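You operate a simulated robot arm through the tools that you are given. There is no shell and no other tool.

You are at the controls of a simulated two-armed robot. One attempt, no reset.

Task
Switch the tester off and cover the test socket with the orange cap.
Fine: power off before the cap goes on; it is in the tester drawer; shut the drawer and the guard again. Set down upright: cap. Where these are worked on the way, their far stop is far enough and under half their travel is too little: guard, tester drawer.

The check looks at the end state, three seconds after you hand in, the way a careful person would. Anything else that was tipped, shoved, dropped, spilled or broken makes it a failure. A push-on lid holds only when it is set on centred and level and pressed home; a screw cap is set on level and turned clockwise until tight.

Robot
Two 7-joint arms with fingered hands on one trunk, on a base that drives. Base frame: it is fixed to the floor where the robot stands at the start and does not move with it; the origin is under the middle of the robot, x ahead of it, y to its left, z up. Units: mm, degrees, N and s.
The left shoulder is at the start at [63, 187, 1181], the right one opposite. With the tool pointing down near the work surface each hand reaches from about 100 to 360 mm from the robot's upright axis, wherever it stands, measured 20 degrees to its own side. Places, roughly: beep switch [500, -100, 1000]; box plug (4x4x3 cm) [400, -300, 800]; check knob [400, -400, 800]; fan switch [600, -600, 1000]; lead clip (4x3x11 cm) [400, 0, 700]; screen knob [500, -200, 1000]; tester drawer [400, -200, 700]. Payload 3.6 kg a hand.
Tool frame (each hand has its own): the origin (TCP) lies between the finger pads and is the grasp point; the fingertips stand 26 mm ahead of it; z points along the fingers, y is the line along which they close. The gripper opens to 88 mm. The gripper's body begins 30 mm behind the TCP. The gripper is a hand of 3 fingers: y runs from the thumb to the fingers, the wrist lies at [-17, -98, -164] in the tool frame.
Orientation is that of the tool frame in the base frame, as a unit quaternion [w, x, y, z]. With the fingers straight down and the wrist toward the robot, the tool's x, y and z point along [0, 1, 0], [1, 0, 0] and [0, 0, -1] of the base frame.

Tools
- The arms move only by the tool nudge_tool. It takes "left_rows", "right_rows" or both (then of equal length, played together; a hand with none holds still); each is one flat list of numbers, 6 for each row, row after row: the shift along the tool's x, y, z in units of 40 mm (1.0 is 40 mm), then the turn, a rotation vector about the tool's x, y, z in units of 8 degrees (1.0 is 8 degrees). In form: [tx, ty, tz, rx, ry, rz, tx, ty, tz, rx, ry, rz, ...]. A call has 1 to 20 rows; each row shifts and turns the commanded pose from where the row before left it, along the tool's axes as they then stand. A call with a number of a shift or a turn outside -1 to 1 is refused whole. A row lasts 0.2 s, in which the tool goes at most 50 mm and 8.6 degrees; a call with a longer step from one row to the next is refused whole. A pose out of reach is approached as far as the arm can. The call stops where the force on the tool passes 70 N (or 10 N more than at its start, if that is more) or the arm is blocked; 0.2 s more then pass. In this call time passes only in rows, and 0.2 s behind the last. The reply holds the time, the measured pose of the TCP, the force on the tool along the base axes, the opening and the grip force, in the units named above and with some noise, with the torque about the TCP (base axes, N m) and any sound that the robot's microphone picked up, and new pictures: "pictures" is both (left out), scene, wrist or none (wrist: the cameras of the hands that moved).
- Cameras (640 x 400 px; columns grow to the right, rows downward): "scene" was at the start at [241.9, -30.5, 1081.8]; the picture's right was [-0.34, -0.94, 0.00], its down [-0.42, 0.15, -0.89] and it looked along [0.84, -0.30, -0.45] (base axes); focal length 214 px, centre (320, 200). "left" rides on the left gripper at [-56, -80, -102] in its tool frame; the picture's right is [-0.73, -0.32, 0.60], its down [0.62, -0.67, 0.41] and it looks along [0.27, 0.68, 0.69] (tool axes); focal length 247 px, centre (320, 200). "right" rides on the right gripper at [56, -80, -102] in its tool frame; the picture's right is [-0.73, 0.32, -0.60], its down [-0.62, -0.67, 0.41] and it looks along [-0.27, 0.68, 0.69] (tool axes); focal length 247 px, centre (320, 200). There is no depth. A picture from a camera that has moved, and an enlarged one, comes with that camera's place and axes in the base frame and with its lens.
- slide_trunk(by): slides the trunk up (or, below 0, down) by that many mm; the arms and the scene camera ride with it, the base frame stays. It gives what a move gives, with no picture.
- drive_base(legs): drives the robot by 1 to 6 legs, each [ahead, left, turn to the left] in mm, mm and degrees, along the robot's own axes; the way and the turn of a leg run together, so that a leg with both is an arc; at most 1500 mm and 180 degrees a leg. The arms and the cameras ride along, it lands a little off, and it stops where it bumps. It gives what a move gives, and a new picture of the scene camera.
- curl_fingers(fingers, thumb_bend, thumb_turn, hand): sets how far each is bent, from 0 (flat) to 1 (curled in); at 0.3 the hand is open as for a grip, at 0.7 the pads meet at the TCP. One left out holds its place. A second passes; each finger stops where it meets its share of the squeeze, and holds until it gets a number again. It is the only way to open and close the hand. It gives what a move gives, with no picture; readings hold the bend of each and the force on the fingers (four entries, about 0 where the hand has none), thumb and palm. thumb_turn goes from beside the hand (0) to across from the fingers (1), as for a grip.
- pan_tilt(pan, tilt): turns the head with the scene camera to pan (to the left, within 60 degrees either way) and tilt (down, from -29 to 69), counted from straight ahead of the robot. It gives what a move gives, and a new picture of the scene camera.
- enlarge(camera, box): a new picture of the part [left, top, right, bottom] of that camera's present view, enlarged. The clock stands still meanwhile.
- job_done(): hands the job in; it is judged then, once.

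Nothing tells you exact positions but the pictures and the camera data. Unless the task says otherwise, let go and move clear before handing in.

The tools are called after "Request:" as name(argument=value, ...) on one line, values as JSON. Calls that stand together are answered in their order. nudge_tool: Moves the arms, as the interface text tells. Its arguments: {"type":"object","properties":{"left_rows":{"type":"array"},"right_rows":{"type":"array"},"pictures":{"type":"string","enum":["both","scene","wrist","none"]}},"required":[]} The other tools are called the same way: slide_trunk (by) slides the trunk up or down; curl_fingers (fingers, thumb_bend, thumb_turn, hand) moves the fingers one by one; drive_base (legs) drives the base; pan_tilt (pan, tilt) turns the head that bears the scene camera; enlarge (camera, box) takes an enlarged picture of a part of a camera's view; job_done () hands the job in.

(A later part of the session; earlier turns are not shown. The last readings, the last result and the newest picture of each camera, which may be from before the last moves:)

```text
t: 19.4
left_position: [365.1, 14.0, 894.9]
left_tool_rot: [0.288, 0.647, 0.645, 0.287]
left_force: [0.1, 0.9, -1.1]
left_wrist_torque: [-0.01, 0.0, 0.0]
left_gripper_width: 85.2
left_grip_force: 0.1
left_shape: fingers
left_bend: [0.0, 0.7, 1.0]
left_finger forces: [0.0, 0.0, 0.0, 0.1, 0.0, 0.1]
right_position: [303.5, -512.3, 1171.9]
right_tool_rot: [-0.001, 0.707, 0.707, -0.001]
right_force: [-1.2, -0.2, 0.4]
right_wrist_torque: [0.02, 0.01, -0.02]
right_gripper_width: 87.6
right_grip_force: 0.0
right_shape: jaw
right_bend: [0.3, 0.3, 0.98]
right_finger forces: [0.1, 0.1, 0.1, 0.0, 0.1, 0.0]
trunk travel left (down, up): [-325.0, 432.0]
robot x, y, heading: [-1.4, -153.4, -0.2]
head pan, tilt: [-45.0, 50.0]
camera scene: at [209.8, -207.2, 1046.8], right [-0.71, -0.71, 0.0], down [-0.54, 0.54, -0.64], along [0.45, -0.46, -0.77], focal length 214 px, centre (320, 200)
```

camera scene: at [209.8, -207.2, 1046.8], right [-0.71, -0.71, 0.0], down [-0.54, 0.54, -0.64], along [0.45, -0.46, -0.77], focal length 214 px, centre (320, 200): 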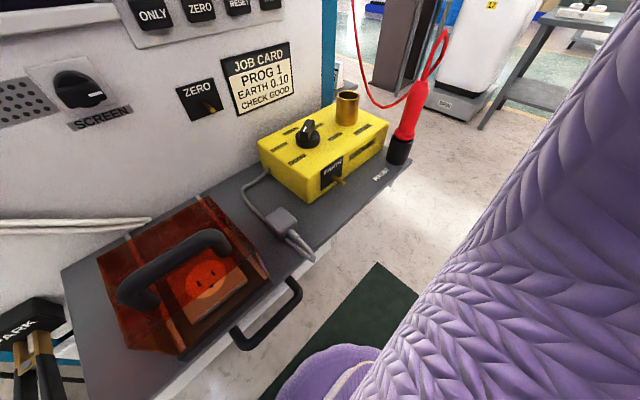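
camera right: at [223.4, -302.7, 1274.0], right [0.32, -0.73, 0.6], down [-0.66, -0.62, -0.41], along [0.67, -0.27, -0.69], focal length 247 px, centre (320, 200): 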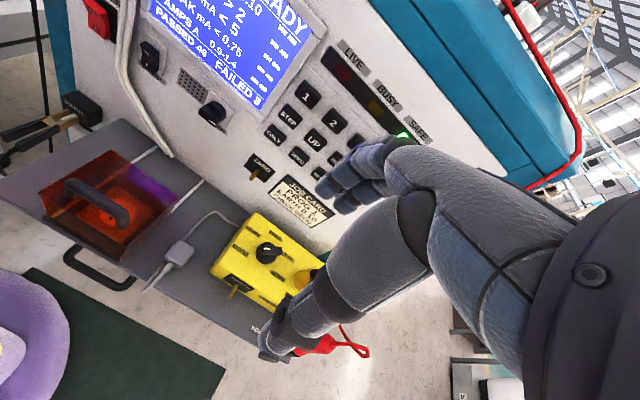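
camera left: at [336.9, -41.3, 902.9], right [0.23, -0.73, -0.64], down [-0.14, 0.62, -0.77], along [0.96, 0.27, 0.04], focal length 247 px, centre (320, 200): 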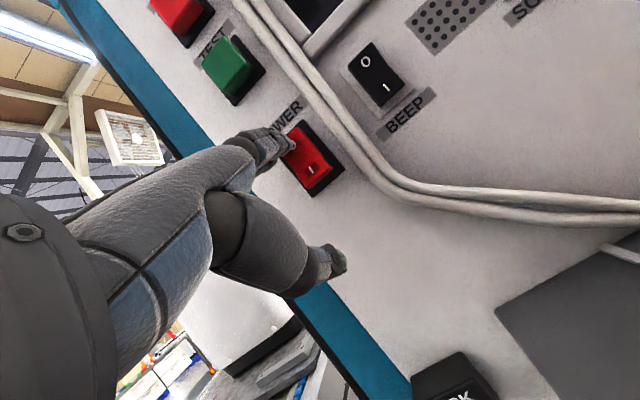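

The left elbow sits close in and clear of the bench. I'll back straight off by about 200 mm to make room for opening the drawer, lower the trunk, and look at the drawer front.

Request:
drive_base(legs=[[-200, 0, 0]])

Request:
pan_tilt(pan=-5, tilt=45)

Request:
slide_trunk(by=-120)

Request:
enlarge(camera="scene", box=[160, 60, 480, 300])

```text
t: 21.0
left_position: [159.9, 13.9, 896.0]
left_tool_rot: [0.289, 0.647, 0.644, 0.288]
left_force: [-0.1, 0.5, 0.4]
left_wrist_torque: [-0.02, 0.03, 0.03]
left_gripper_width: 85.1
left_grip_force: 0.2
left_shape: fingers
left_bend: [0.0, 0.7, 1.0]
left_finger forces: [0.1, 0.1, 0.0, 0.1, 0.0, 0.1]
right_position: [98.1, -511.0, 1172.4]
right_tool_rot: [0.0, 0.708, 0.706, 0.001]
right_force: [-0.8, 0.9, -0.3]
right_wrist_torque: [0.03, -0.03, 0.01]
right_gripper_width: 88.0
right_grip_force: 0.0
right_shape: jaw
right_bend: [0.3, 0.3, 0.98]
right_finger forces: [0.0, 0.0, 0.1, 0.1, 0.1, 0.1]
trunk travel left (down, up): [-325.0, 432.0]
robot x, y, heading: [-202.3, -153.6, -0.1]
head pan, tilt: [-45.0, 50.0]
camera scene: at [4.4, -207.0, 1047.1], right [-0.71, -0.71, 0.0], down [-0.54, 0.54, -0.64], along [0.45, -0.46, -0.77], focal length 214 px, centre (320, 200)
```

scene: 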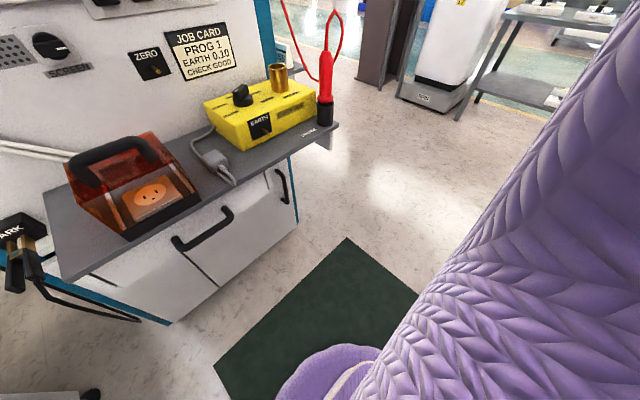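

```text
t: 22.1
left_position: [160.1, 15.7, 896.0]
left_tool_rot: [0.288, 0.646, 0.646, 0.288]
left_force: [0.0, -0.4, 0.3]
left_wrist_torque: [0.0, 0.02, -0.02]
left_gripper_width: 85.2
left_grip_force: 0.0
left_shape: fingers
left_bend: [0.0, 0.7, 1.0]
left_finger forces: [0.0, 0.0, 0.0, 0.1, 0.0, 0.0]
right_position: [98.3, -511.5, 1172.0]
right_tool_rot: [0.0, 0.708, 0.706, -0.001]
right_force: [-0.2, 0.0, 0.2]
right_wrist_torque: [-0.01, -0.01, -0.02]
right_gripper_width: 87.8
right_grip_force: 0.0
right_shape: jaw
right_bend: [0.3, 0.3, 0.98]
right_finger forces: [0.0, 0.1, 0.1, 0.1, 0.0, 0.0]
trunk travel left (down, up): [-325.0, 432.0]
robot x, y, heading: [-203.7, -154.9, -0.0]
head pan, tilt: [-5.0, 45.0]
camera scene: at [32.1, -159.8, 1053.7], right [-0.09, -1.0, 0.0], down [-0.7, 0.06, -0.71], along [0.7, -0.06, -0.71], focal length 214 px, centre (320, 200)
```

scene: 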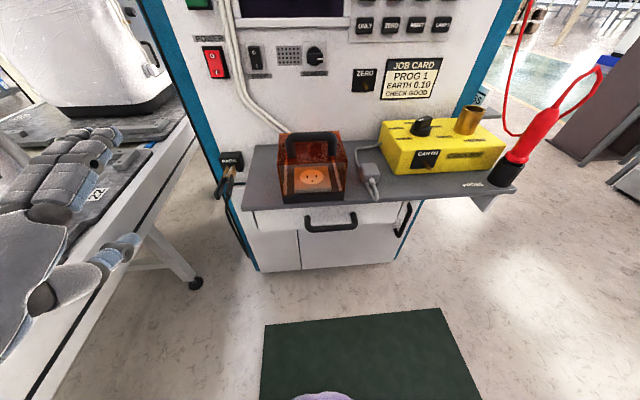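

```text
t: 23.6
left_position: [160.0, 29.1, 760.2]
left_tool_rot: [0.261, 0.656, 0.641, 0.301]
left_force: [1.5, -0.2, -0.2]
left_wrist_torque: [0.01, -0.02, -0.03]
left_gripper_width: 85.3
left_grip_force: 0.0
left_shape: fingers
left_bend: [0.0, 0.7, 1.0]
left_finger forces: [0.0, 0.1, 0.1, 0.0, 0.0, 0.0]
right_position: [135.4, -512.4, 1026.2]
right_tool_rot: [-0.037, 0.706, 0.706, -0.037]
right_force: [0.1, -0.2, -0.5]
right_wrist_torque: [-0.01, -0.02, 0.0]
right_gripper_width: 87.5
right_grip_force: 0.1
right_shape: jaw
right_bend: [0.3, 0.3, 0.98]
right_finger forces: [0.1, 0.0, 0.1, 0.1, 0.0, 0.0]
trunk travel left (down, up): [-205.0, 552.0]
robot x, y, heading: [-206.1, -152.8, -0.1]
head pan, tilt: [-5.0, 45.0]
```

```text
1.67 times, centred on (320, 180) of scene
camera zoom: at [53.0, -159.8, 923.0], right [-0.09, -1.0, 0.0], down [-0.7, 0.06, -0.71], along [0.7, -0.06, -0.71], focal length 358 px, centre (320, 233)
```

zoom: 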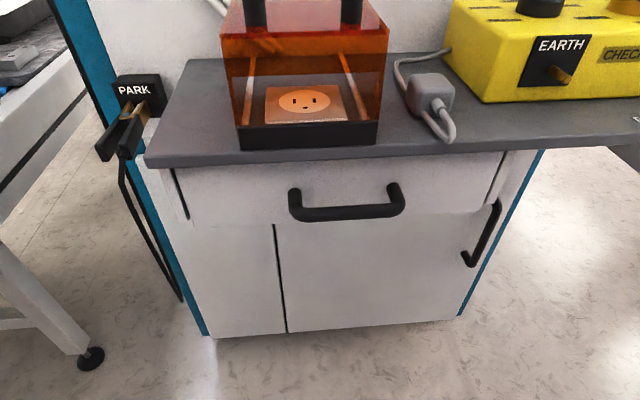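

I now have the drawer well in view. The handle bar is at x≈306, z≈693, y −255..−165, the drawer face at x≈341, and the shelf front edge at x≈318 (z 742–755). I'll bring the right hand in front of and above the handle, fingers partly closed, and tilt it about 40°.

Request:
nudge_tool(right_rows=[0.936, 0.41, 0.52, 0, 0, 0, 0.936, 0.41, 0.52, 0, 0, 0, 0.936, 0.41, 0.52, 0, 0, 0, 0.936, 0.41, 0.52, 0, 0, 0, 0.936, 0.41, 0.52, 0, 0, 0, 0.936, 0.41, 0.52, 0, 0, 0, 0.936, 0.41, 0.52, 0, 0, 0], pictures="scene")

```text
t: 25.2
left_position: [160.7, 31.6, 762.2]
left_tool_rot: [0.264, 0.654, 0.642, 0.301]
left_force: [0.4, 0.0, -0.4]
left_wrist_torque: [0.0, -0.03, -0.01]
left_gripper_width: 84.8
left_grip_force: 0.0
left_shape: fingers
left_bend: [0.0, 0.7, 1.0]
left_finger forces: [0.0, 0.1, 0.0, 0.0, 0.0, 0.0]
right_position: [258.7, -262.6, 886.3]
right_tool_rot: [-0.038, 0.707, 0.705, -0.036]
right_force: [0.0, -1.0, -0.1]
right_wrist_torque: [0.02, 0.02, 0.01]
right_gripper_width: 87.8
right_grip_force: 0.0
right_shape: jaw
right_bend: [0.3, 0.3, 0.98]
right_finger forces: [0.1, 0.1, 0.0, 0.0, 0.0, 0.1]
right hand out of reach, approached as far as the arm can: row 1, 2
trunk travel left (down, up): [-205.0, 552.0]
robot x, y, heading: [-198.4, -151.1, -0.4]
head pan, tilt: [-5.0, 45.0]
camera scene: at [54.3, -160.2, 922.2], right [-0.09, -1.0, 0.0], down [-0.71, 0.06, -0.71], along [0.7, -0.06, -0.71], focal length 214 px, centre (320, 200)
```

scene: 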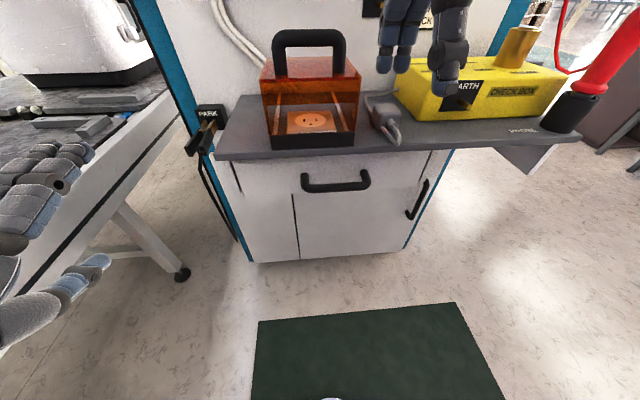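

The right hand is in front of the tester at [259, −263, 886]. I'll tilt it forward about 46°, shift it to the handle's middle, and set the fingers partly closed with the thumb open.

Request:
nudge_tool(right_rows=[0.22, 0, 0, -1, 0, 0, 0.22, 0, 0, -1, 0, 0, 0.22, 0, 0, -1, 0, 0, 0.22, 0, 0, -1, 0, 0, 0.22, 0, 0, -1, 0, 0, 0.22, 0, 0, -0.8, 0, 0], pictures="none")

Request:
curl_fingers(hand="right", fingers=0.6, thumb_bend=0.35, thumb_turn=1)

Request:
enlarge(camera="right", box=[0, 0, 640, 400])

Request:
enlarge(camera="scene", box=[200, 20, 520, 220])

```text
t: 26.6
left_position: [159.8, 32.6, 764.5]
left_tool_rot: [0.264, 0.653, 0.643, 0.302]
left_force: [-0.4, -0.6, -0.4]
left_wrist_torque: [0.0, -0.01, 0.02]
left_gripper_width: 85.0
left_grip_force: 0.0
left_shape: fingers
left_bend: [0.0, 0.7, 1.0]
left_finger forces: [0.0, 0.0, 0.1, 0.1, 0.0, 0.0]
right_position: [283.1, -287.8, 912.5]
right_tool_rot: [0.244, 0.663, 0.664, 0.246]
right_force: [0.3, 0.4, -0.2]
right_wrist_torque: [-0.06, 0.04, 0.01]
right_gripper_width: 87.8
right_grip_force: 0.0
right_shape: jaw
right_bend: [0.3, 0.3, 0.98]
right_finger forces: [0.1, 0.0, 0.1, 0.0, 0.0, 0.0]
right hand out of reach, approached as far as the arm can: row 1, 2, 3, 4, 5, 6
trunk travel left (down, up): [-205.0, 552.0]
robot x, y, heading: [-205.4, -153.0, -0.0]
head pan, tilt: [-5.0, 45.0]
```

```text
t: 27.6
left_position: [160.0, 32.7, 765.7]
left_tool_rot: [0.265, 0.654, 0.641, 0.302]
left_force: [0.4, -0.1, -0.2]
left_wrist_torque: [-0.02, -0.06, -0.05]
left_gripper_width: 85.2
left_grip_force: 0.2
left_shape: fingers
left_bend: [0.0, 0.7, 1.0]
left_finger forces: [0.0, 0.0, 0.0, 0.1, 0.1, 0.0]
right_position: [282.9, -286.8, 913.7]
right_tool_rot: [0.243, 0.664, 0.664, 0.244]
right_force: [-0.4, -0.3, 0.6]
right_wrist_torque: [0.02, -0.01, 0.02]
right_gripper_width: 50.9
right_grip_force: 0.0
right_shape: fingers
right_bend: [0.6, 0.35, 0.98]
right_finger forces: [0.0, 0.0, 0.1, 0.0, 0.0, 0.0]
trunk travel left (down, up): [-205.0, 552.0]
robot x, y, heading: [-204.3, -155.2, -0.3]
head pan, tilt: [-5.0, 45.0]
```

```text
1.00 times, centred on (320, 200) of right (not enlarged: the box is as wide or as high as the picture)
camera zoom: at [155.8, -233.1, 939.1], right [-0.14, -0.74, 0.66], down [-0.24, -0.62, -0.75], along [0.96, -0.27, -0.09], focal length 247 px, centre (320, 200)
```

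zoom: 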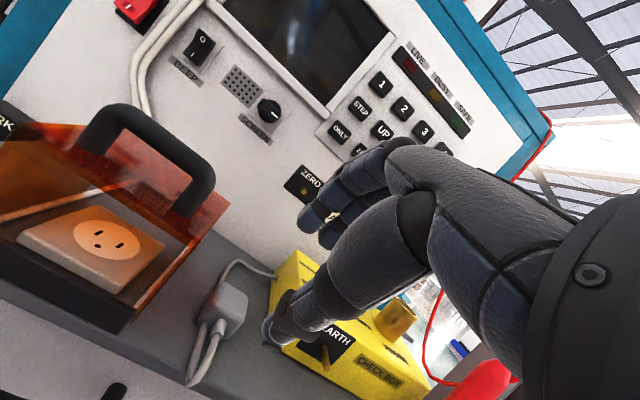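

```text
2.00 times, centred on (360, 120) of scene
camera zoom: at [53.3, -159.8, 922.7], right [-0.09, -1.0, 0.0], down [-0.7, 0.06, -0.71], along [0.7, -0.06, -0.71], focal length 429 px, centre (240, 360)
```

zoom: 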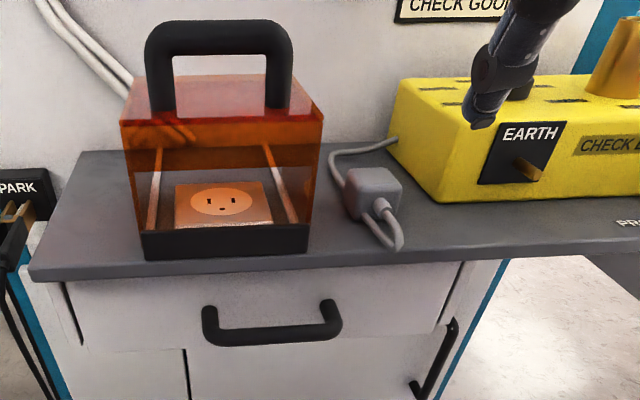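

The guard's front looks open with a black lip along the bottom. The right hand is at [283, −287, 913], tilted 40° with fingers partly closed. I'll bring it down just in front of the shelf edge above the drawer handle.

Request:
nudge_tool(right_rows=[0.481, -0.637, 0.632, 0, 0, 0, 0.481, -0.637, 0.632, 0, 0, 0, 0.481, -0.637, 0.632, 0, 0, 0, 0.481, -0.637, 0.632, 0, 0, 0], pictures="both")

Request:
enlarge(camera="scene", box=[240, 100, 440, 225])

```text
t: 28.6
left_position: [159.5, 32.1, 766.2]
left_tool_rot: [0.264, 0.653, 0.642, 0.303]
left_force: [0.4, 0.0, 0.4]
left_wrist_torque: [0.01, 0.03, 0.02]
left_gripper_width: 85.2
left_grip_force: 0.1
left_shape: fingers
left_bend: [0.0, 0.7, 1.0]
left_finger forces: [0.0, 0.0, 0.1, 0.0, 0.1, 0.1]
right_position: [295.8, -320.3, 854.6]
right_tool_rot: [0.242, 0.664, 0.664, 0.245]
right_force: [-0.3, 0.5, 0.5]
right_wrist_torque: [0.02, 0.02, 0.04]
right_gripper_width: 50.9
right_grip_force: 0.2
right_shape: fingers
right_bend: [0.6, 0.35, 0.98]
right_finger forces: [0.1, 0.1, 0.1, 0.0, 0.1, 0.0]
right hand out of reach, approached as far as the arm can: row 1, 2, 3, 4
trunk travel left (down, up): [-205.0, 552.0]
robot x, y, heading: [-208.6, -151.4, -0.2]
head pan, tilt: [-5.0, 45.0]
camera scene: at [53.3, -159.8, 922.7], right [-0.09, -1.0, 0.0], down [-0.7, 0.06, -0.71], along [0.7, -0.06, -0.71], focal length 214 px, centre (320, 200)
camera right: at [169.6, -265.6, 880.4], right [-0.14, -0.74, 0.66], down [-0.24, -0.62, -0.75], along [0.96, -0.27, -0.09], focal length 247 px, centre (320, 200)
```

scene: 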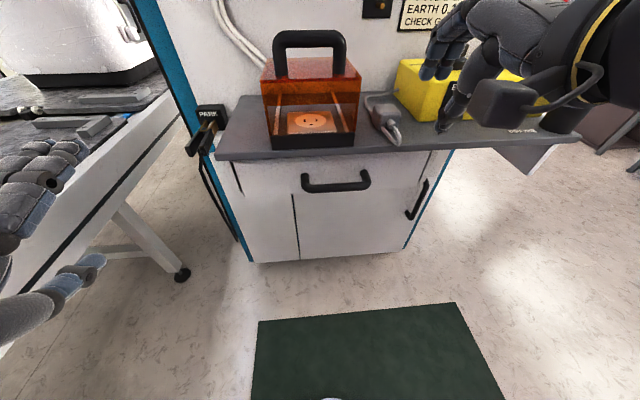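
right: 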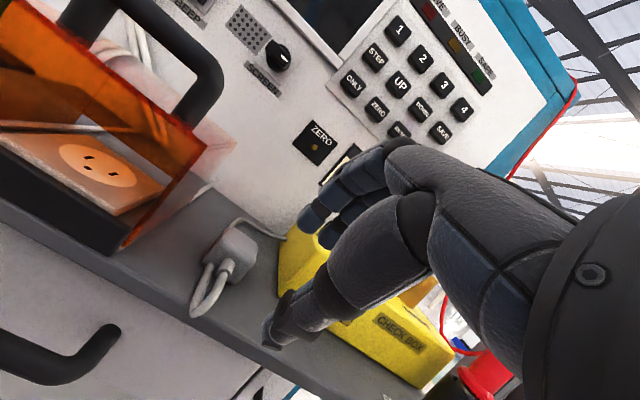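

```text
3.20 times, centred on (340, 162) of scene
camera zoom: at [53.3, -159.8, 922.7], right [-0.09, -1.0, 0.0], down [-0.7, 0.06, -0.71], along [0.7, -0.06, -0.71], focal length 686 px, centre (256, 320)
```

zoom: 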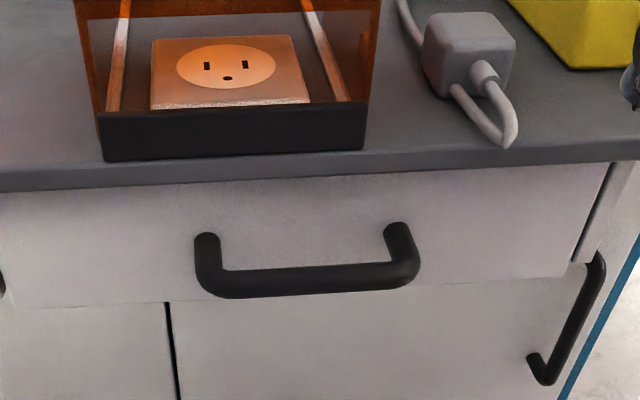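

That tilt can't reach inward to y=−210 from here, because the right hand works best further out on its own side. I'd need to shift the robot left, so I'll first check how close the bench on the left is.

Request:
pan_tilt(pan=50, tilt=45)

Request:
enlarge(camera="left", box=[0, 0, 640, 400])

```text
t: 29.8
left_position: [159.3, 32.8, 765.7]
left_tool_rot: [0.264, 0.653, 0.642, 0.303]
left_force: [-0.4, -0.2, 0.0]
left_wrist_torque: [0.02, -0.01, -0.01]
left_gripper_width: 85.2
left_grip_force: 0.0
left_shape: fingers
left_bend: [0.0, 0.7, 1.0]
left_finger forces: [0.1, 0.1, 0.1, 0.0, 0.0, 0.0]
right_position: [297.2, -320.1, 854.8]
right_tool_rot: [0.243, 0.664, 0.664, 0.244]
right_force: [-0.2, 0.9, 0.3]
right_wrist_torque: [0.0, 0.0, 0.02]
right_gripper_width: 50.8
right_grip_force: 0.1
right_shape: fingers
right_bend: [0.6, 0.35, 0.98]
right_finger forces: [0.0, 0.1, 0.1, 0.0, 0.1, 0.0]
trunk travel left (down, up): [-205.0, 552.0]
robot x, y, heading: [-202.7, -154.0, 0.1]
head pan, tilt: [50.0, 45.0]
camera scene: at [24.8, -90.4, 922.7], right [0.76, -0.65, 0.0], down [-0.46, -0.54, -0.71], along [0.46, 0.54, -0.71], focal length 214 px, centre (320, 200)
```

scene: 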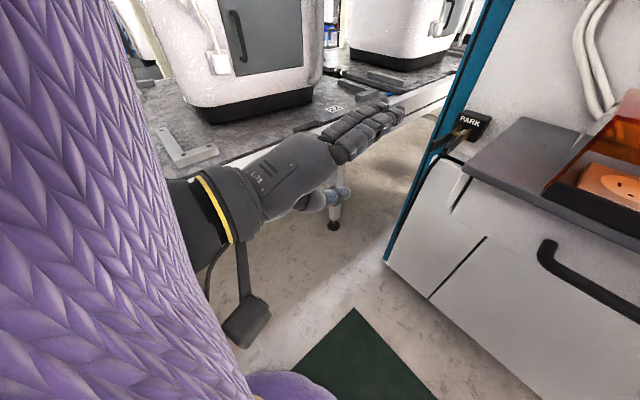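

```text
1.00 times, centred on (320, 200) of left (not enlarged: the box is as wide or as high as the picture)
camera zoom: at [30.0, -24.2, 772.6], right [0.23, -0.7, -0.68], down [-0.15, 0.67, -0.73], along [0.96, 0.27, 0.05], focal length 247 px, centre (320, 200)
```

zoom: 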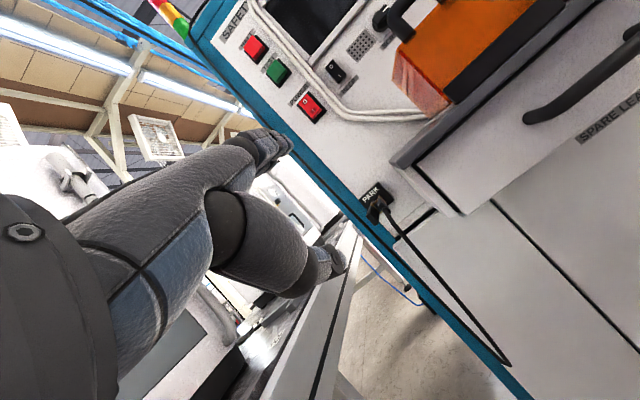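

The bench top is about z≈600 with its edge beyond y≈320, so there is plenty of room on the left. I'll back off 60 mm more to clear the guard, then shift left about 105 mm so the right hand faces the drawer handle.

Request:
drive_base(legs=[[-60, 0, 0], [0, 105, 0]])

Request:
pan_tilt(pan=-10, tilt=40)

Request:
enlarge(camera="right", box=[0, 0, 640, 400])

```text
t: 30.8
left_position: [119.1, 33.2, 765.0]
left_tool_rot: [0.262, 0.654, 0.641, 0.304]
left_force: [0.7, 0.4, 0.8]
left_wrist_torque: [0.03, 0.02, 0.0]
left_gripper_width: 85.3
left_grip_force: 0.1
left_shape: fingers
left_bend: [0.0, 0.7, 1.0]
left_finger forces: [0.1, 0.0, 0.0, 0.0, 0.0, 0.0]
right_position: [258.0, -320.3, 854.7]
right_tool_rot: [0.242, 0.664, 0.664, 0.245]
right_force: [-0.9, -0.8, -0.1]
right_wrist_torque: [0.01, 0.01, -0.02]
right_gripper_width: 50.7
right_grip_force: 0.0
right_shape: fingers
right_bend: [0.6, 0.35, 0.98]
right_finger forces: [0.1, 0.1, 0.1, 0.0, 0.0, 0.0]
trunk travel left (down, up): [-205.0, 552.0]
robot x, y, heading: [-243.0, -150.7, -0.1]
head pan, tilt: [50.0, 45.0]
stopped in leg 1: the robot was blocked; the commanded pose is now the measured one
camera scene: at [-15.3, -90.2, 922.5], right [0.76, -0.64, 0.0], down [-0.46, -0.54, -0.71], along [0.46, 0.54, -0.71], focal length 214 px, centre (320, 200)
```

scene: 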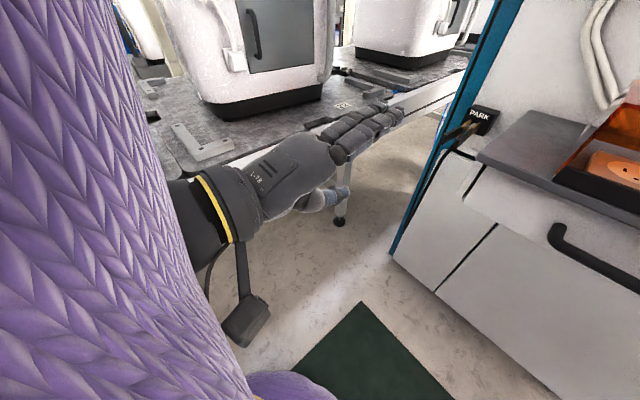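

```text
t: 32.1
left_position: [119.7, 34.6, 765.3]
left_tool_rot: [0.262, 0.654, 0.641, 0.304]
left_force: [-0.1, -0.1, 0.6]
left_wrist_torque: [0.01, -0.01, 0.02]
left_gripper_width: 84.9
left_grip_force: 0.0
left_shape: fingers
left_bend: [0.0, 0.7, 1.0]
left_finger forces: [0.0, 0.1, 0.1, 0.0, 0.0, 0.0]
right_position: [255.8, -319.4, 854.7]
right_tool_rot: [0.243, 0.664, 0.664, 0.244]
right_force: [-0.1, 0.7, -0.7]
right_wrist_torque: [0.0, 0.0, 0.02]
right_gripper_width: 51.2
right_grip_force: 0.1
right_shape: fingers
right_bend: [0.6, 0.35, 0.98]
right_finger forces: [0.0, 0.0, 0.1, 0.1, 0.0, 0.0]
trunk travel left (down, up): [-205.0, 552.0]
robot x, y, heading: [-244.8, -150.2, 0.1]
head pan, tilt: [-10.0, 40.0]
camera scene: at [15.3, -167.3, 930.0], right [-0.18, -0.98, 0.0], down [-0.63, 0.11, -0.77], along [0.75, -0.13, -0.64], focal length 214 px, centre (320, 200)
```

scene: 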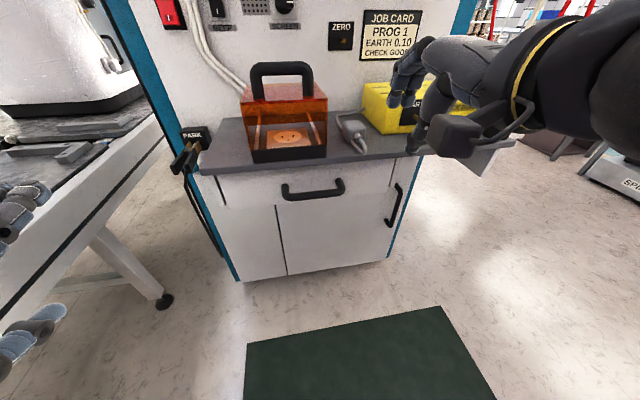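

```text
1.00 times, centred on (320, 200) of right (not enlarged: the box is as wide or as high as the picture)
camera zoom: at [128.8, -265.4, 880.6], right [-0.14, -0.74, 0.66], down [-0.24, -0.62, -0.75], along [0.96, -0.27, -0.09], focal length 247 px, centre (320, 200)
```

zoom: 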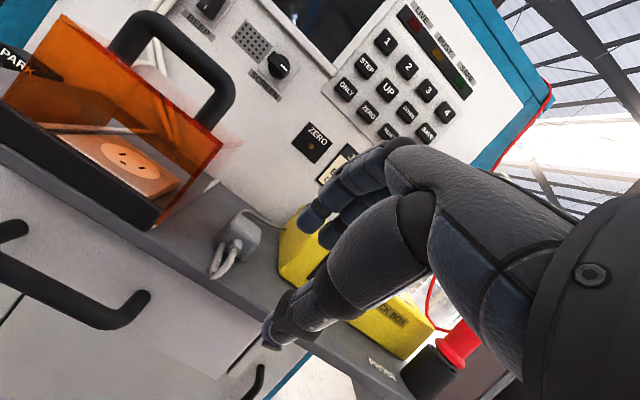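

The base bumped something behind at x≈−243, so I won't back up any further. I'll ease forward off it, then shift left.

Request:
drive_base(legs=[[20, 0, 0], [0, 100, 0]])

```text
t: 33.6
left_position: [138.9, 135.8, 765.7]
left_tool_rot: [0.262, 0.654, 0.642, 0.303]
left_force: [-0.7, -0.2, -0.8]
left_wrist_torque: [0.0, 0.0, -0.02]
left_gripper_width: 85.1
left_grip_force: 0.0
left_shape: fingers
left_bend: [0.0, 0.7, 1.0]
left_finger forces: [0.0, 0.0, 0.1, 0.0, 0.0, 0.0]
right_position: [276.8, -220.2, 854.7]
right_tool_rot: [0.243, 0.664, 0.664, 0.244]
right_force: [-0.2, 0.5, 0.8]
right_wrist_torque: [0.0, 0.03, 0.0]
right_gripper_width: 50.6
right_grip_force: 0.2
right_shape: fingers
right_bend: [0.6, 0.35, 0.98]
right_finger forces: [0.0, 0.0, 0.0, 0.1, 0.0, 0.0]
trunk travel left (down, up): [-205.0, 552.0]
robot x, y, heading: [-225.2, -52.4, -0.2]
head pan, tilt: [-10.0, 40.0]
camera scene: at [35.5, -66.2, 930.0], right [-0.17, -0.98, 0.0], down [-0.63, 0.11, -0.77], along [0.75, -0.13, -0.64], focal length 214 px, centre (320, 200)
```

scene: 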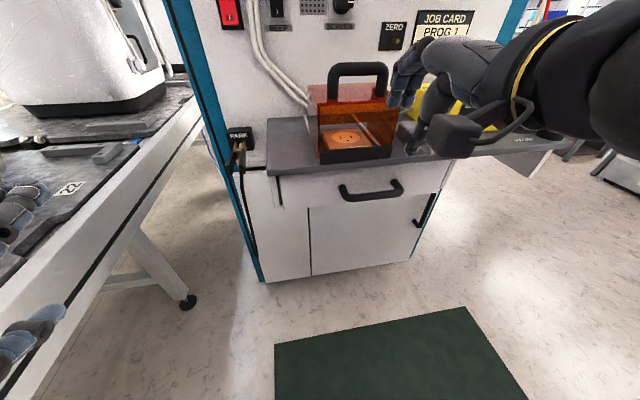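

The right hand is now in line with the handle at [277, −220, 855]. I'll lower it in front of the shelf edge.

Request:
nudge_tool(right_rows=[0.125, -0.75, 0.757, 0, 0, 0, 0.125, -0.75, 0.757, 0, 0, 0], pictures="both")

Request:
enlarge(camera="scene", box=[280, 60, 500, 220])

```text
t: 34.2
left_position: [138.3, 135.1, 766.3]
left_tool_rot: [0.262, 0.654, 0.642, 0.304]
left_force: [0.1, -0.3, -0.8]
left_wrist_torque: [-0.05, 0.01, -0.02]
left_gripper_width: 85.1
left_grip_force: 0.2
left_shape: fingers
left_bend: [0.0, 0.7, 1.0]
left_finger forces: [0.1, 0.0, 0.0, 0.1, 0.0, 0.0]
right_position: [279.6, -254.9, 814.9]
right_tool_rot: [0.242, 0.663, 0.665, 0.245]
right_force: [0.5, 0.4, 0.3]
right_wrist_torque: [0.0, 0.02, 0.01]
right_gripper_width: 50.8
right_grip_force: 0.0
right_shape: fingers
right_bend: [0.6, 0.35, 0.98]
right_finger forces: [0.0, 0.1, 0.0, 0.0, 0.0, 0.0]
right hand out of reach, approached as far as the arm can: row 1, 2
trunk travel left (down, up): [-205.0, 552.0]
robot x, y, heading: [-222.5, -53.5, -0.1]
head pan, tilt: [-10.0, 40.0]
camera scene: at [35.6, -66.8, 930.0], right [-0.17, -0.98, 0.0], down [-0.63, 0.11, -0.77], along [0.75, -0.13, -0.64], focal length 214 px, centre (320, 200)
camera right: at [152.0, -200.0, 840.9], right [-0.14, -0.74, 0.66], down [-0.24, -0.62, -0.75], along [0.96, -0.26, -0.09], focal length 247 px, centre (320, 200)
```

scene: 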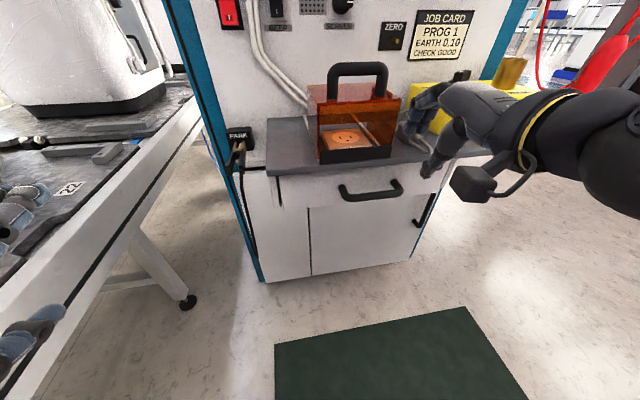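
right: 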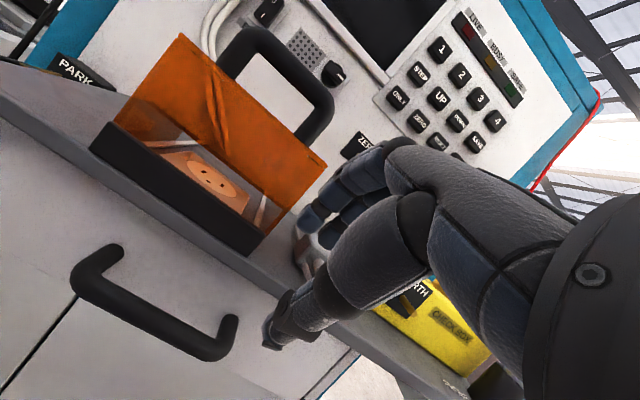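

```text
2.50 times, centred on (390, 140) of scene
camera zoom: at [35.6, -66.8, 930.0], right [-0.17, -0.98, 0.0], down [-0.63, 0.11, -0.77], along [0.75, -0.13, -0.64], focal length 536 px, centre (145, 350)
```

zoom: 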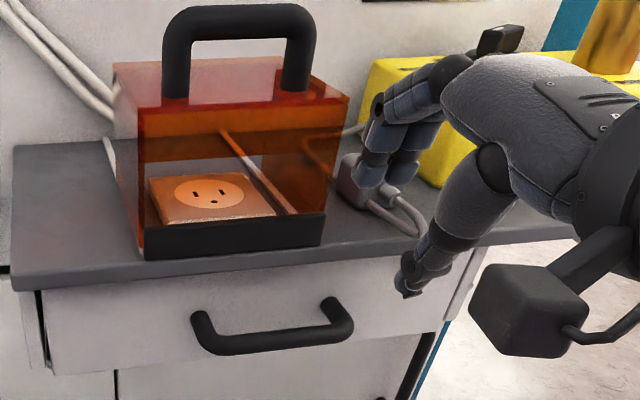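

The hand stopped at a reach limit at [280, −255, 815], close to the adapter plug. I'll pull it straight back toward the robot and see whether it moves more freely there.

Request:
nudge_tool(right_rows=[0.2, -0.64, -0.536, 0, 0, 0, 0.2, -0.64, -0.536, 0, 0, 0, 0.2, -0.64, -0.536, 0, 0, 0], pictures="scene")

```text
t: 35.0
left_position: [138.4, 135.2, 764.8]
left_tool_rot: [0.262, 0.654, 0.641, 0.305]
left_force: [-0.2, -0.3, -0.7]
left_wrist_torque: [0.01, 0.0, -0.03]
left_gripper_width: 85.1
left_grip_force: 0.1
left_shape: fingers
left_bend: [0.0, 0.7, 1.0]
left_finger forces: [0.0, 0.0, 0.0, 0.0, 0.1, 0.0]
right_position: [229.7, -260.1, 827.7]
right_tool_rot: [0.241, 0.663, 0.665, 0.245]
right_force: [0.1, -0.4, -0.4]
right_wrist_torque: [0.02, 0.04, -0.04]
right_gripper_width: 50.6
right_grip_force: 0.0
right_shape: fingers
right_bend: [0.6, 0.35, 0.98]
right_finger forces: [0.0, 0.0, 0.0, 0.0, 0.1, 0.2]
right hand out of reach, approached as far as the arm can: row 1, 2, 3
trunk travel left (down, up): [-205.0, 552.0]
robot x, y, heading: [-228.0, -53.4, -0.3]
head pan, tilt: [-10.0, 40.0]
camera scene: at [35.5, -66.8, 930.0], right [-0.17, -0.98, 0.0], down [-0.63, 0.11, -0.77], along [0.75, -0.13, -0.64], focal length 214 px, centre (320, 200)
```

scene: 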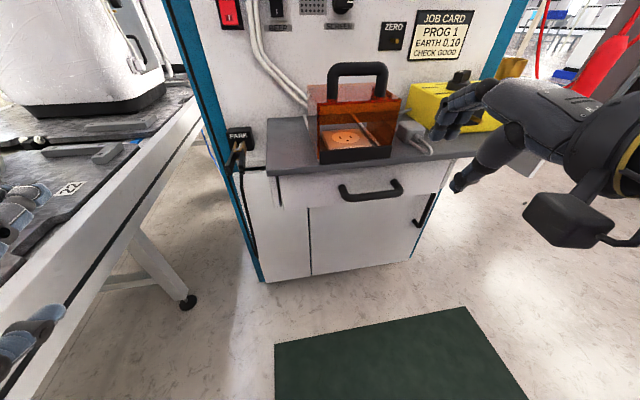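

It moves, but it sits on an inner fold limit and should be more comfortable lower down. I'll command straight down from here, away from the tester's front.

Request:
nudge_tool(right_rows=[0, -0.643, 0.766, 0, 0, 0, 0, -0.643, 0.766, 0, 0, 0, 0, -0.643, 0.766, 0, 0, 0], pictures="none")

```text
t: 35.8
left_position: [138.2, 134.6, 765.4]
left_tool_rot: [0.261, 0.654, 0.642, 0.304]
left_force: [-0.2, -0.5, 0.0]
left_wrist_torque: [0.02, -0.03, -0.01]
left_gripper_width: 85.2
left_grip_force: 0.0
left_shape: fingers
left_bend: [0.0, 0.7, 1.0]
left_finger forces: [0.0, 0.0, 0.0, 0.1, 0.0, 0.0]
right_position: [256.1, -311.5, 777.6]
right_tool_rot: [0.242, 0.664, 0.664, 0.244]
right_force: [0.6, -0.1, 0.2]
right_wrist_torque: [0.0, 0.01, -0.01]
right_gripper_width: 51.0
right_grip_force: 0.1
right_shape: fingers
right_bend: [0.6, 0.35, 0.98]
right_finger forces: [0.0, 0.0, 0.0, 0.1, 0.0, 0.0]
right hand out of reach, approached as far as the arm can: row 1, 2, 3
trunk travel left (down, up): [-205.0, 552.0]
robot x, y, heading: [-226.9, -53.5, 0.1]
head pan, tilt: [-10.0, 40.0]
```

The right arm seems to be in an awkward elbow configuration. I'll look at it.

Request:
pan_tilt(pan=-55, tilt=35)

```text
t: 37.0
left_position: [139.2, 134.9, 765.3]
left_tool_rot: [0.262, 0.654, 0.641, 0.304]
left_force: [-0.2, -0.7, -0.2]
left_wrist_torque: [0.02, 0.04, 0.02]
left_gripper_width: 84.8
left_grip_force: 0.1
left_shape: fingers
left_bend: [0.0, 0.7, 1.0]
left_finger forces: [0.1, 0.1, 0.0, 0.0, 0.0, 0.1]
right_position: [255.4, -311.3, 778.1]
right_tool_rot: [0.243, 0.664, 0.664, 0.245]
right_force: [0.3, -0.1, 0.7]
right_wrist_torque: [-0.01, 0.0, -0.02]
right_gripper_width: 50.7
right_grip_force: 0.0
right_shape: fingers
right_bend: [0.6, 0.35, 0.98]
right_finger forces: [0.1, 0.0, 0.1, 0.0, 0.0, 0.1]
trunk travel left (down, up): [-205.0, 552.0]
robot x, y, heading: [-225.7, -53.9, -0.2]
head pan, tilt: [-55.0, 35.0]
camera scene: at [2.3, -124.1, 937.5], right [-0.82, -0.57, 0.0], down [-0.33, 0.47, -0.82], along [0.47, -0.67, -0.57], focal length 214 px, centre (320, 200)
```

scene: 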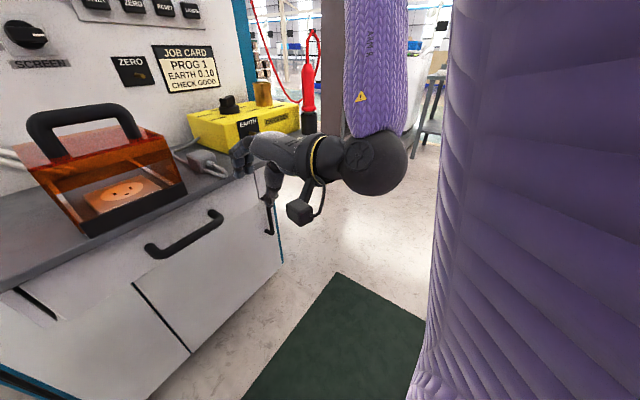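

The right forearm hangs from a high elbow, while the left arm is in a good low-elbow configuration. I'll use the left hand instead: park the right hand up and out of the way, then shift the robot right.

Request:
nudge_tool(right_rows=[-0.2, 0.2, -0.9, 1, 0, 0, -0.2, 0.2, -0.9, 1, 0, 0, -0.2, 0.1, -0.9, 1, 0, 0, -0.2, 0, -0.9, 1, 0, 0, -0.2, 0, -0.9, 1, 0, 0, -0.2, 0, -1, 0, 0, 0, -0.2, -0.5, -0.5, 0, 0, 0, -0.2, -0.5, -0.5, 0, 0, 0], pictures="scene")

```text
t: 38.8
left_position: [137.3, 134.5, 765.8]
left_tool_rot: [0.262, 0.653, 0.642, 0.305]
left_force: [0.3, 0.0, -0.1]
left_wrist_torque: [-0.03, -0.03, -0.01]
left_gripper_width: 85.2
left_grip_force: 0.0
left_shape: fingers
left_bend: [0.0, 0.7, 1.0]
left_finger forces: [0.0, 0.0, 0.0, 0.0, 0.0, 0.0]
right_position: [188.0, -383.3, 1018.0]
right_tool_rot: [0.001, 0.705, 0.709, 0.003]
right_force: [-0.2, -0.4, -1.3]
right_wrist_torque: [0.02, 0.0, 0.01]
right_gripper_width: 50.8
right_grip_force: 0.1
right_shape: fingers
right_bend: [0.6, 0.35, 0.98]
right_finger forces: [0.1, 0.0, 0.1, 0.0, 0.1, 0.1]
right hand out of reach, approached as far as the arm can: row 2, 3
trunk travel left (down, up): [-205.0, 552.0]
robot x, y, heading: [-224.9, -52.6, -0.1]
head pan, tilt: [-55.0, 35.0]
camera scene: at [2.1, -124.2, 937.6], right [-0.82, -0.57, 0.0], down [-0.33, 0.47, -0.82], along [0.47, -0.67, -0.57], focal length 214 px, centre (320, 200)
```

scene: 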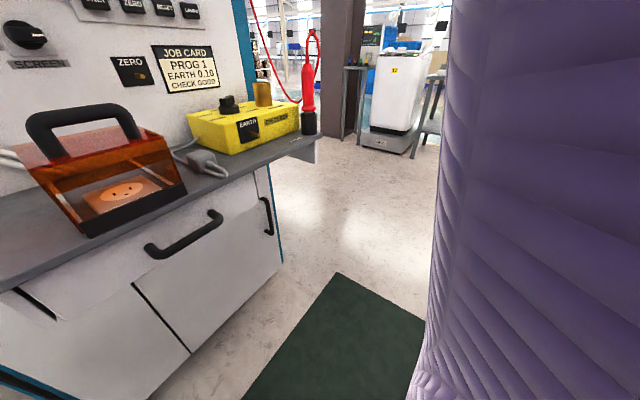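

The right hand is parked tool-down at [188, −383, 1018]. I'll now drive right 310 mm so the left hand faces the drawer handle.

Request:
drive_base(legs=[[0, -310, 0]])

Request:
pan_tilt(pan=20, tilt=40)

```text
t: 40.9
left_position: [137.0, -175.5, 765.7]
left_tool_rot: [0.262, 0.652, 0.643, 0.305]
left_force: [0.2, -0.3, -0.1]
left_wrist_torque: [-0.01, 0.03, 0.0]
left_gripper_width: 85.1
left_grip_force: 0.0
left_shape: fingers
left_bend: [0.0, 0.7, 1.0]
left_finger forces: [0.0, 0.0, 0.0, 0.0, 0.0, 0.0]
right_position: [191.6, -694.0, 1017.9]
right_tool_rot: [0.001, 0.704, 0.71, 0.002]
right_force: [0.0, -0.2, 0.0]
right_wrist_torque: [-0.01, -0.01, -0.01]
right_gripper_width: 50.6
right_grip_force: 0.0
right_shape: fingers
right_bend: [0.6, 0.35, 0.98]
right_finger forces: [0.0, 0.0, 0.0, 0.1, 0.0, 0.0]
trunk travel left (down, up): [-205.0, 552.0]
robot x, y, heading: [-224.2, -359.5, 0.3]
head pan, tilt: [-55.0, 35.0]
camera scene: at [2.9, -436.6, 937.5], right [-0.82, -0.58, 0.0], down [-0.33, 0.47, -0.82], along [0.47, -0.67, -0.57], focal length 214 px, centre (320, 200)
```

scene: 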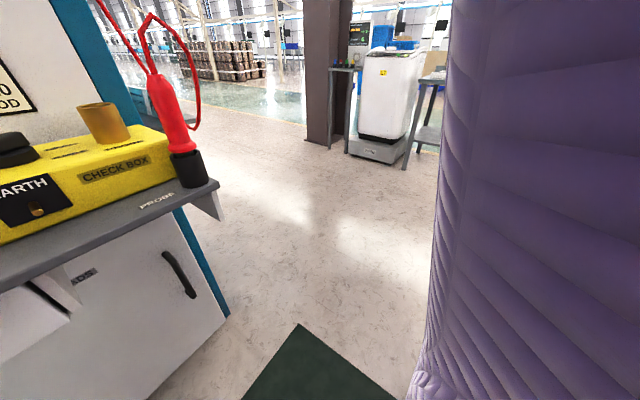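

```text
t: 42.3
left_position: [137.8, -175.9, 766.9]
left_tool_rot: [0.262, 0.652, 0.643, 0.305]
left_force: [-0.4, 0.2, -0.2]
left_wrist_torque: [0.03, 0.01, -0.02]
left_gripper_width: 85.0
left_grip_force: 0.1
left_shape: fingers
left_bend: [0.0, 0.7, 1.0]
left_finger forces: [0.1, 0.1, 0.1, 0.0, 0.1, 0.0]
right_position: [190.6, -693.4, 1017.5]
right_tool_rot: [0.001, 0.704, 0.71, 0.002]
right_force: [0.2, -0.4, 0.5]
right_wrist_torque: [0.02, -0.02, -0.03]
right_gripper_width: 50.8
right_grip_force: 0.1
right_shape: fingers
right_bend: [0.6, 0.35, 0.98]
right_finger forces: [0.1, 0.0, 0.0, 0.1, 0.1, 0.0]
trunk travel left (down, up): [-205.0, 552.0]
robot x, y, heading: [-224.0, -364.7, 0.0]
head pan, tilt: [20.0, 40.0]
camera scene: at [32.0, -334.9, 930.0], right [0.34, -0.94, 0.0], down [-0.6, -0.22, -0.77], along [0.72, 0.26, -0.64], focal length 214 px, centre (320, 200)
```

scene: 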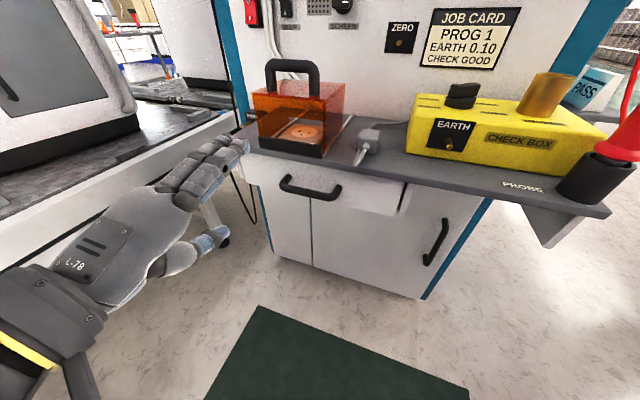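

The left hand is in front of the drawer at [137, −176, 766]. I'll set its fingers partly closed, lower the trunk a bit more, and drive forward 90 mm to put the handle at a comfortable distance.

Request:
curl_fingers(hand="left", fingers=0.6, thumb_bend=0.35, thumb_turn=1)

Request:
slide_trunk(by=-50)

Request:
drive_base(legs=[[80, 0, 0]])

Request:
enlarge(camera="left", box=[0, 0, 640, 400])

```text
t: 43.3
left_position: [138.3, -176.6, 764.9]
left_tool_rot: [0.261, 0.652, 0.643, 0.305]
left_force: [-0.2, 0.6, -0.4]
left_wrist_torque: [0.01, -0.01, 0.02]
left_gripper_width: 50.4
left_grip_force: 0.1
left_shape: fingers
left_bend: [0.6, 0.35, 0.98]
left_finger forces: [0.0, 0.0, 0.0, 0.0, 0.1, 0.1]
right_position: [190.8, -693.4, 1017.4]
right_tool_rot: [0.001, 0.704, 0.71, 0.002]
right_force: [0.5, 0.5, -0.3]
right_wrist_torque: [0.01, 0.0, -0.02]
right_gripper_width: 50.5
right_grip_force: 0.0
right_shape: fingers
right_bend: [0.6, 0.35, 0.98]
right_finger forces: [0.0, 0.0, 0.0, 0.1, 0.0, 0.0]
trunk travel left (down, up): [-205.0, 552.0]
robot x, y, heading: [-225.1, -366.9, 0.5]
head pan, tilt: [20.0, 40.0]
```

```text
t: 44.2
left_position: [137.2, -170.9, 709.2]
left_tool_rot: [0.251, 0.657, 0.639, 0.31]
left_force: [-0.2, -0.3, 0.8]
left_wrist_torque: [-0.01, -0.01, 0.01]
left_gripper_width: 50.3
left_grip_force: 0.0
left_shape: fingers
left_bend: [0.6, 0.35, 0.98]
left_finger forces: [0.0, 0.0, 0.1, 0.1, 0.1, 0.0]
right_position: [189.6, -694.8, 968.1]
right_tool_rot: [0.001, 0.704, 0.71, 0.003]
right_force: [0.6, 0.6, -1.2]
right_wrist_torque: [-0.02, -0.02, 0.0]
right_gripper_width: 50.6
right_grip_force: 0.1
right_shape: fingers
right_bend: [0.6, 0.35, 0.98]
right_finger forces: [0.1, 0.0, 0.0, 0.0, 0.0, 0.1]
trunk travel left (down, up): [-155.0, 602.0]
robot x, y, heading: [-223.5, -366.8, 0.1]
head pan, tilt: [20.0, 40.0]
```

```text
t: 45.3
left_position: [220.5, -168.9, 709.2]
left_tool_rot: [0.251, 0.656, 0.641, 0.309]
left_force: [0.6, -0.1, 0.1]
left_wrist_torque: [0.01, 0.02, 0.0]
left_gripper_width: 50.1
left_grip_force: 0.0
left_shape: fingers
left_bend: [0.6, 0.35, 0.98]
left_finger forces: [0.0, 0.0, 0.1, 0.0, 0.0, 0.0]
right_position: [274.2, -694.1, 967.5]
right_tool_rot: [0.001, 0.705, 0.71, 0.002]
right_force: [-0.5, 0.0, 0.7]
right_wrist_torque: [0.01, -0.03, -0.01]
right_gripper_width: 50.7
right_grip_force: 0.0
right_shape: fingers
right_bend: [0.6, 0.35, 0.98]
right_finger forces: [0.0, 0.1, 0.1, 0.0, 0.1, 0.0]
trunk travel left (down, up): [-155.0, 602.0]
robot x, y, heading: [-140.7, -362.2, 0.2]
head pan, tilt: [20.0, 40.0]
camera scene: at [125.6, -334.3, 874.8], right [0.35, -0.94, 0.0], down [-0.6, -0.22, -0.77], along [0.72, 0.26, -0.64], focal length 214 px, centre (320, 200)
```

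scene: 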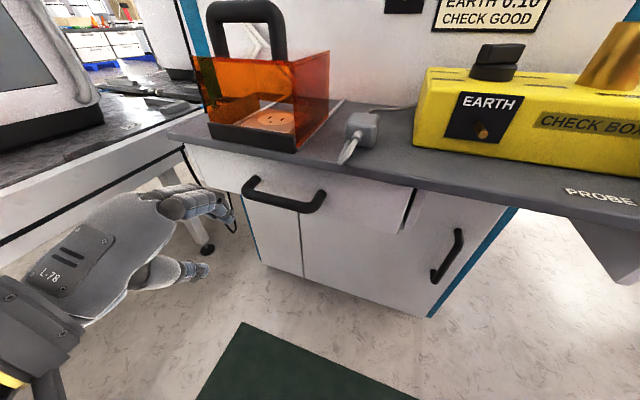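

```text
1.00 times, centred on (320, 200) of left (not enlarged: the box is as wide or as high as the picture)
camera zoom: at [91.8, -228.0, 715.6], right [0.23, -0.68, -0.7], down [-0.16, 0.68, -0.71], along [0.96, 0.28, 0.04], focal length 247 px, centre (320, 200)
```

zoom: 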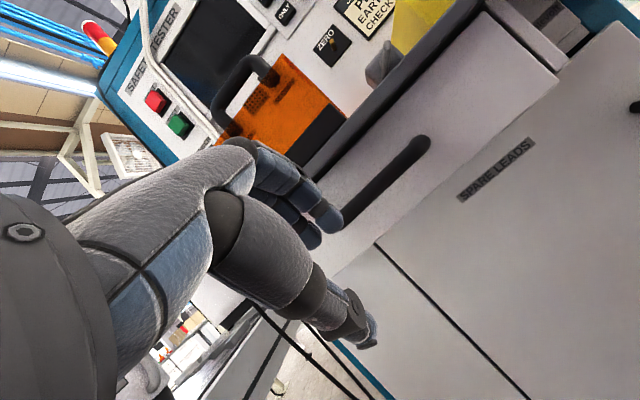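

The left hand is at [220, −169, 709] and the handle centre is at about [306, −212, 694]. I'll square up the small roll, centre on the handle, and approach to just short of the bar with the fingertips in the slot between bar and shelf.

Request:
nudge_tool(left_rows=[0, 0, 0, 0, -0.41, -0.44, -0.4625, 0.47, 0.26, 0, 0, 0, -0.4625, 0.47, 0.26, 0, 0, 0], pictures="both")

Request:
enlarge(camera="scene", box=[160, 110, 400, 260])

```text
t: 46.1
left_position: [247.8, -200.0, 707.0]
left_tool_rot: [0.253, 0.686, 0.616, 0.292]
left_force: [-0.3, -0.1, 0.1]
left_wrist_torque: [-0.01, 0.01, -0.02]
left_gripper_width: 50.2
left_grip_force: 0.2
left_shape: fingers
left_bend: [0.6, 0.35, 0.98]
left_finger forces: [0.0, 0.1, 0.0, 0.1, 0.1, 0.0]
right_position: [273.0, -693.6, 967.5]
right_tool_rot: [0.001, 0.705, 0.709, 0.003]
right_force: [-0.1, 0.0, -0.2]
right_wrist_torque: [0.0, 0.0, 0.0]
right_gripper_width: 50.6
right_grip_force: 0.0
right_shape: fingers
right_bend: [0.6, 0.35, 0.98]
right_finger forces: [0.0, 0.1, 0.1, 0.0, 0.0, 0.0]
trunk travel left (down, up): [-155.0, 602.0]
robot x, y, heading: [-141.8, -366.4, 0.1]
head pan, tilt: [20.0, 40.0]
camera scene: at [125.2, -334.3, 875.0], right [0.35, -0.94, 0.0], down [-0.6, -0.22, -0.77], along [0.72, 0.27, -0.64], focal length 214 px, centre (320, 200)
camera left: at [115.1, -249.7, 716.2], right [0.16, -0.69, -0.71], down [-0.13, 0.7, -0.7], along [0.98, 0.2, 0.02], focal length 247 px, centre (320, 200)
```

scene: 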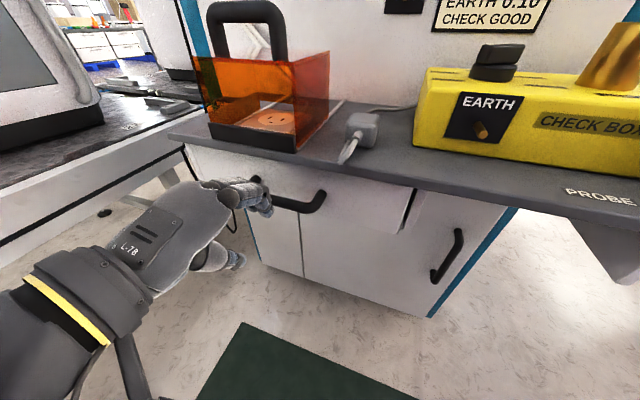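
left: 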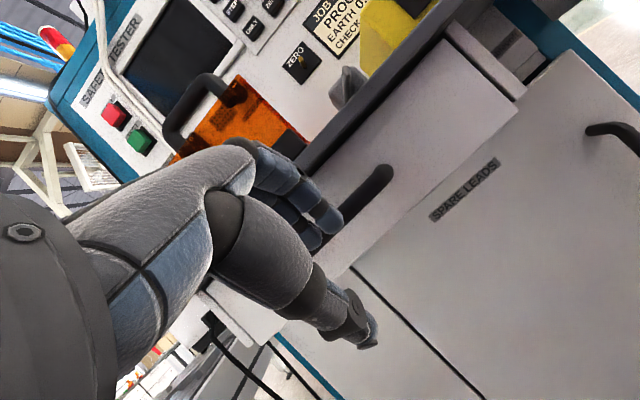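

```text
2.67 times, centred on (280, 185) of scene
camera zoom: at [125.2, -334.3, 875.0], right [0.35, -0.94, 0.0], down [-0.6, -0.22, -0.77], along [0.72, 0.27, -0.64], focal length 572 px, centre (427, 240)
```

zoom: 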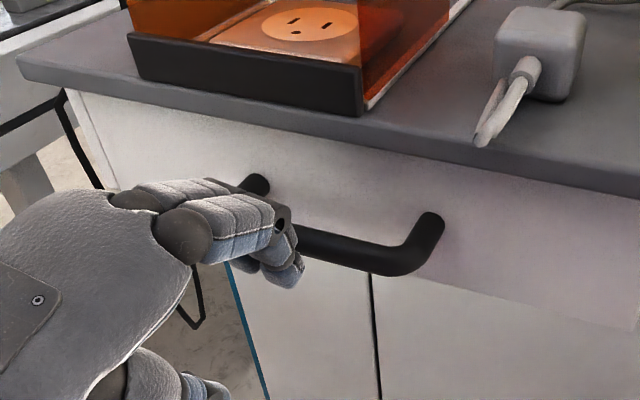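

The hand lags a bit behind its target and still has a slight roll. I'll let it settle and read the pose again.

Request:
nudge_tool(left_rows=[0, 0, 0, 0, 0, 0, 0, 0, 0, 0, 0, 0], pictures="none")

```text
t: 46.7
left_position: [248.7, -202.6, 708.0]
left_tool_rot: [0.254, 0.686, 0.616, 0.293]
left_force: [-0.6, 0.1, -0.7]
left_wrist_torque: [-0.02, 0.03, 0.02]
left_gripper_width: 50.0
left_grip_force: 0.0
left_shape: fingers
left_bend: [0.6, 0.35, 0.98]
left_finger forces: [0.0, 0.1, 0.0, 0.0, 0.0, 0.0]
right_position: [274.6, -693.7, 968.1]
right_tool_rot: [0.001, 0.705, 0.71, 0.003]
right_force: [-0.9, -0.8, -0.6]
right_wrist_torque: [0.0, -0.01, 0.0]
right_gripper_width: 50.8
right_grip_force: 0.0
right_shape: fingers
right_bend: [0.6, 0.35, 0.98]
right_finger forces: [0.1, 0.0, 0.0, 0.0, 0.0, 0.1]
trunk travel left (down, up): [-155.0, 602.0]
robot x, y, heading: [-141.2, -361.7, 0.3]
head pan, tilt: [20.0, 40.0]
```

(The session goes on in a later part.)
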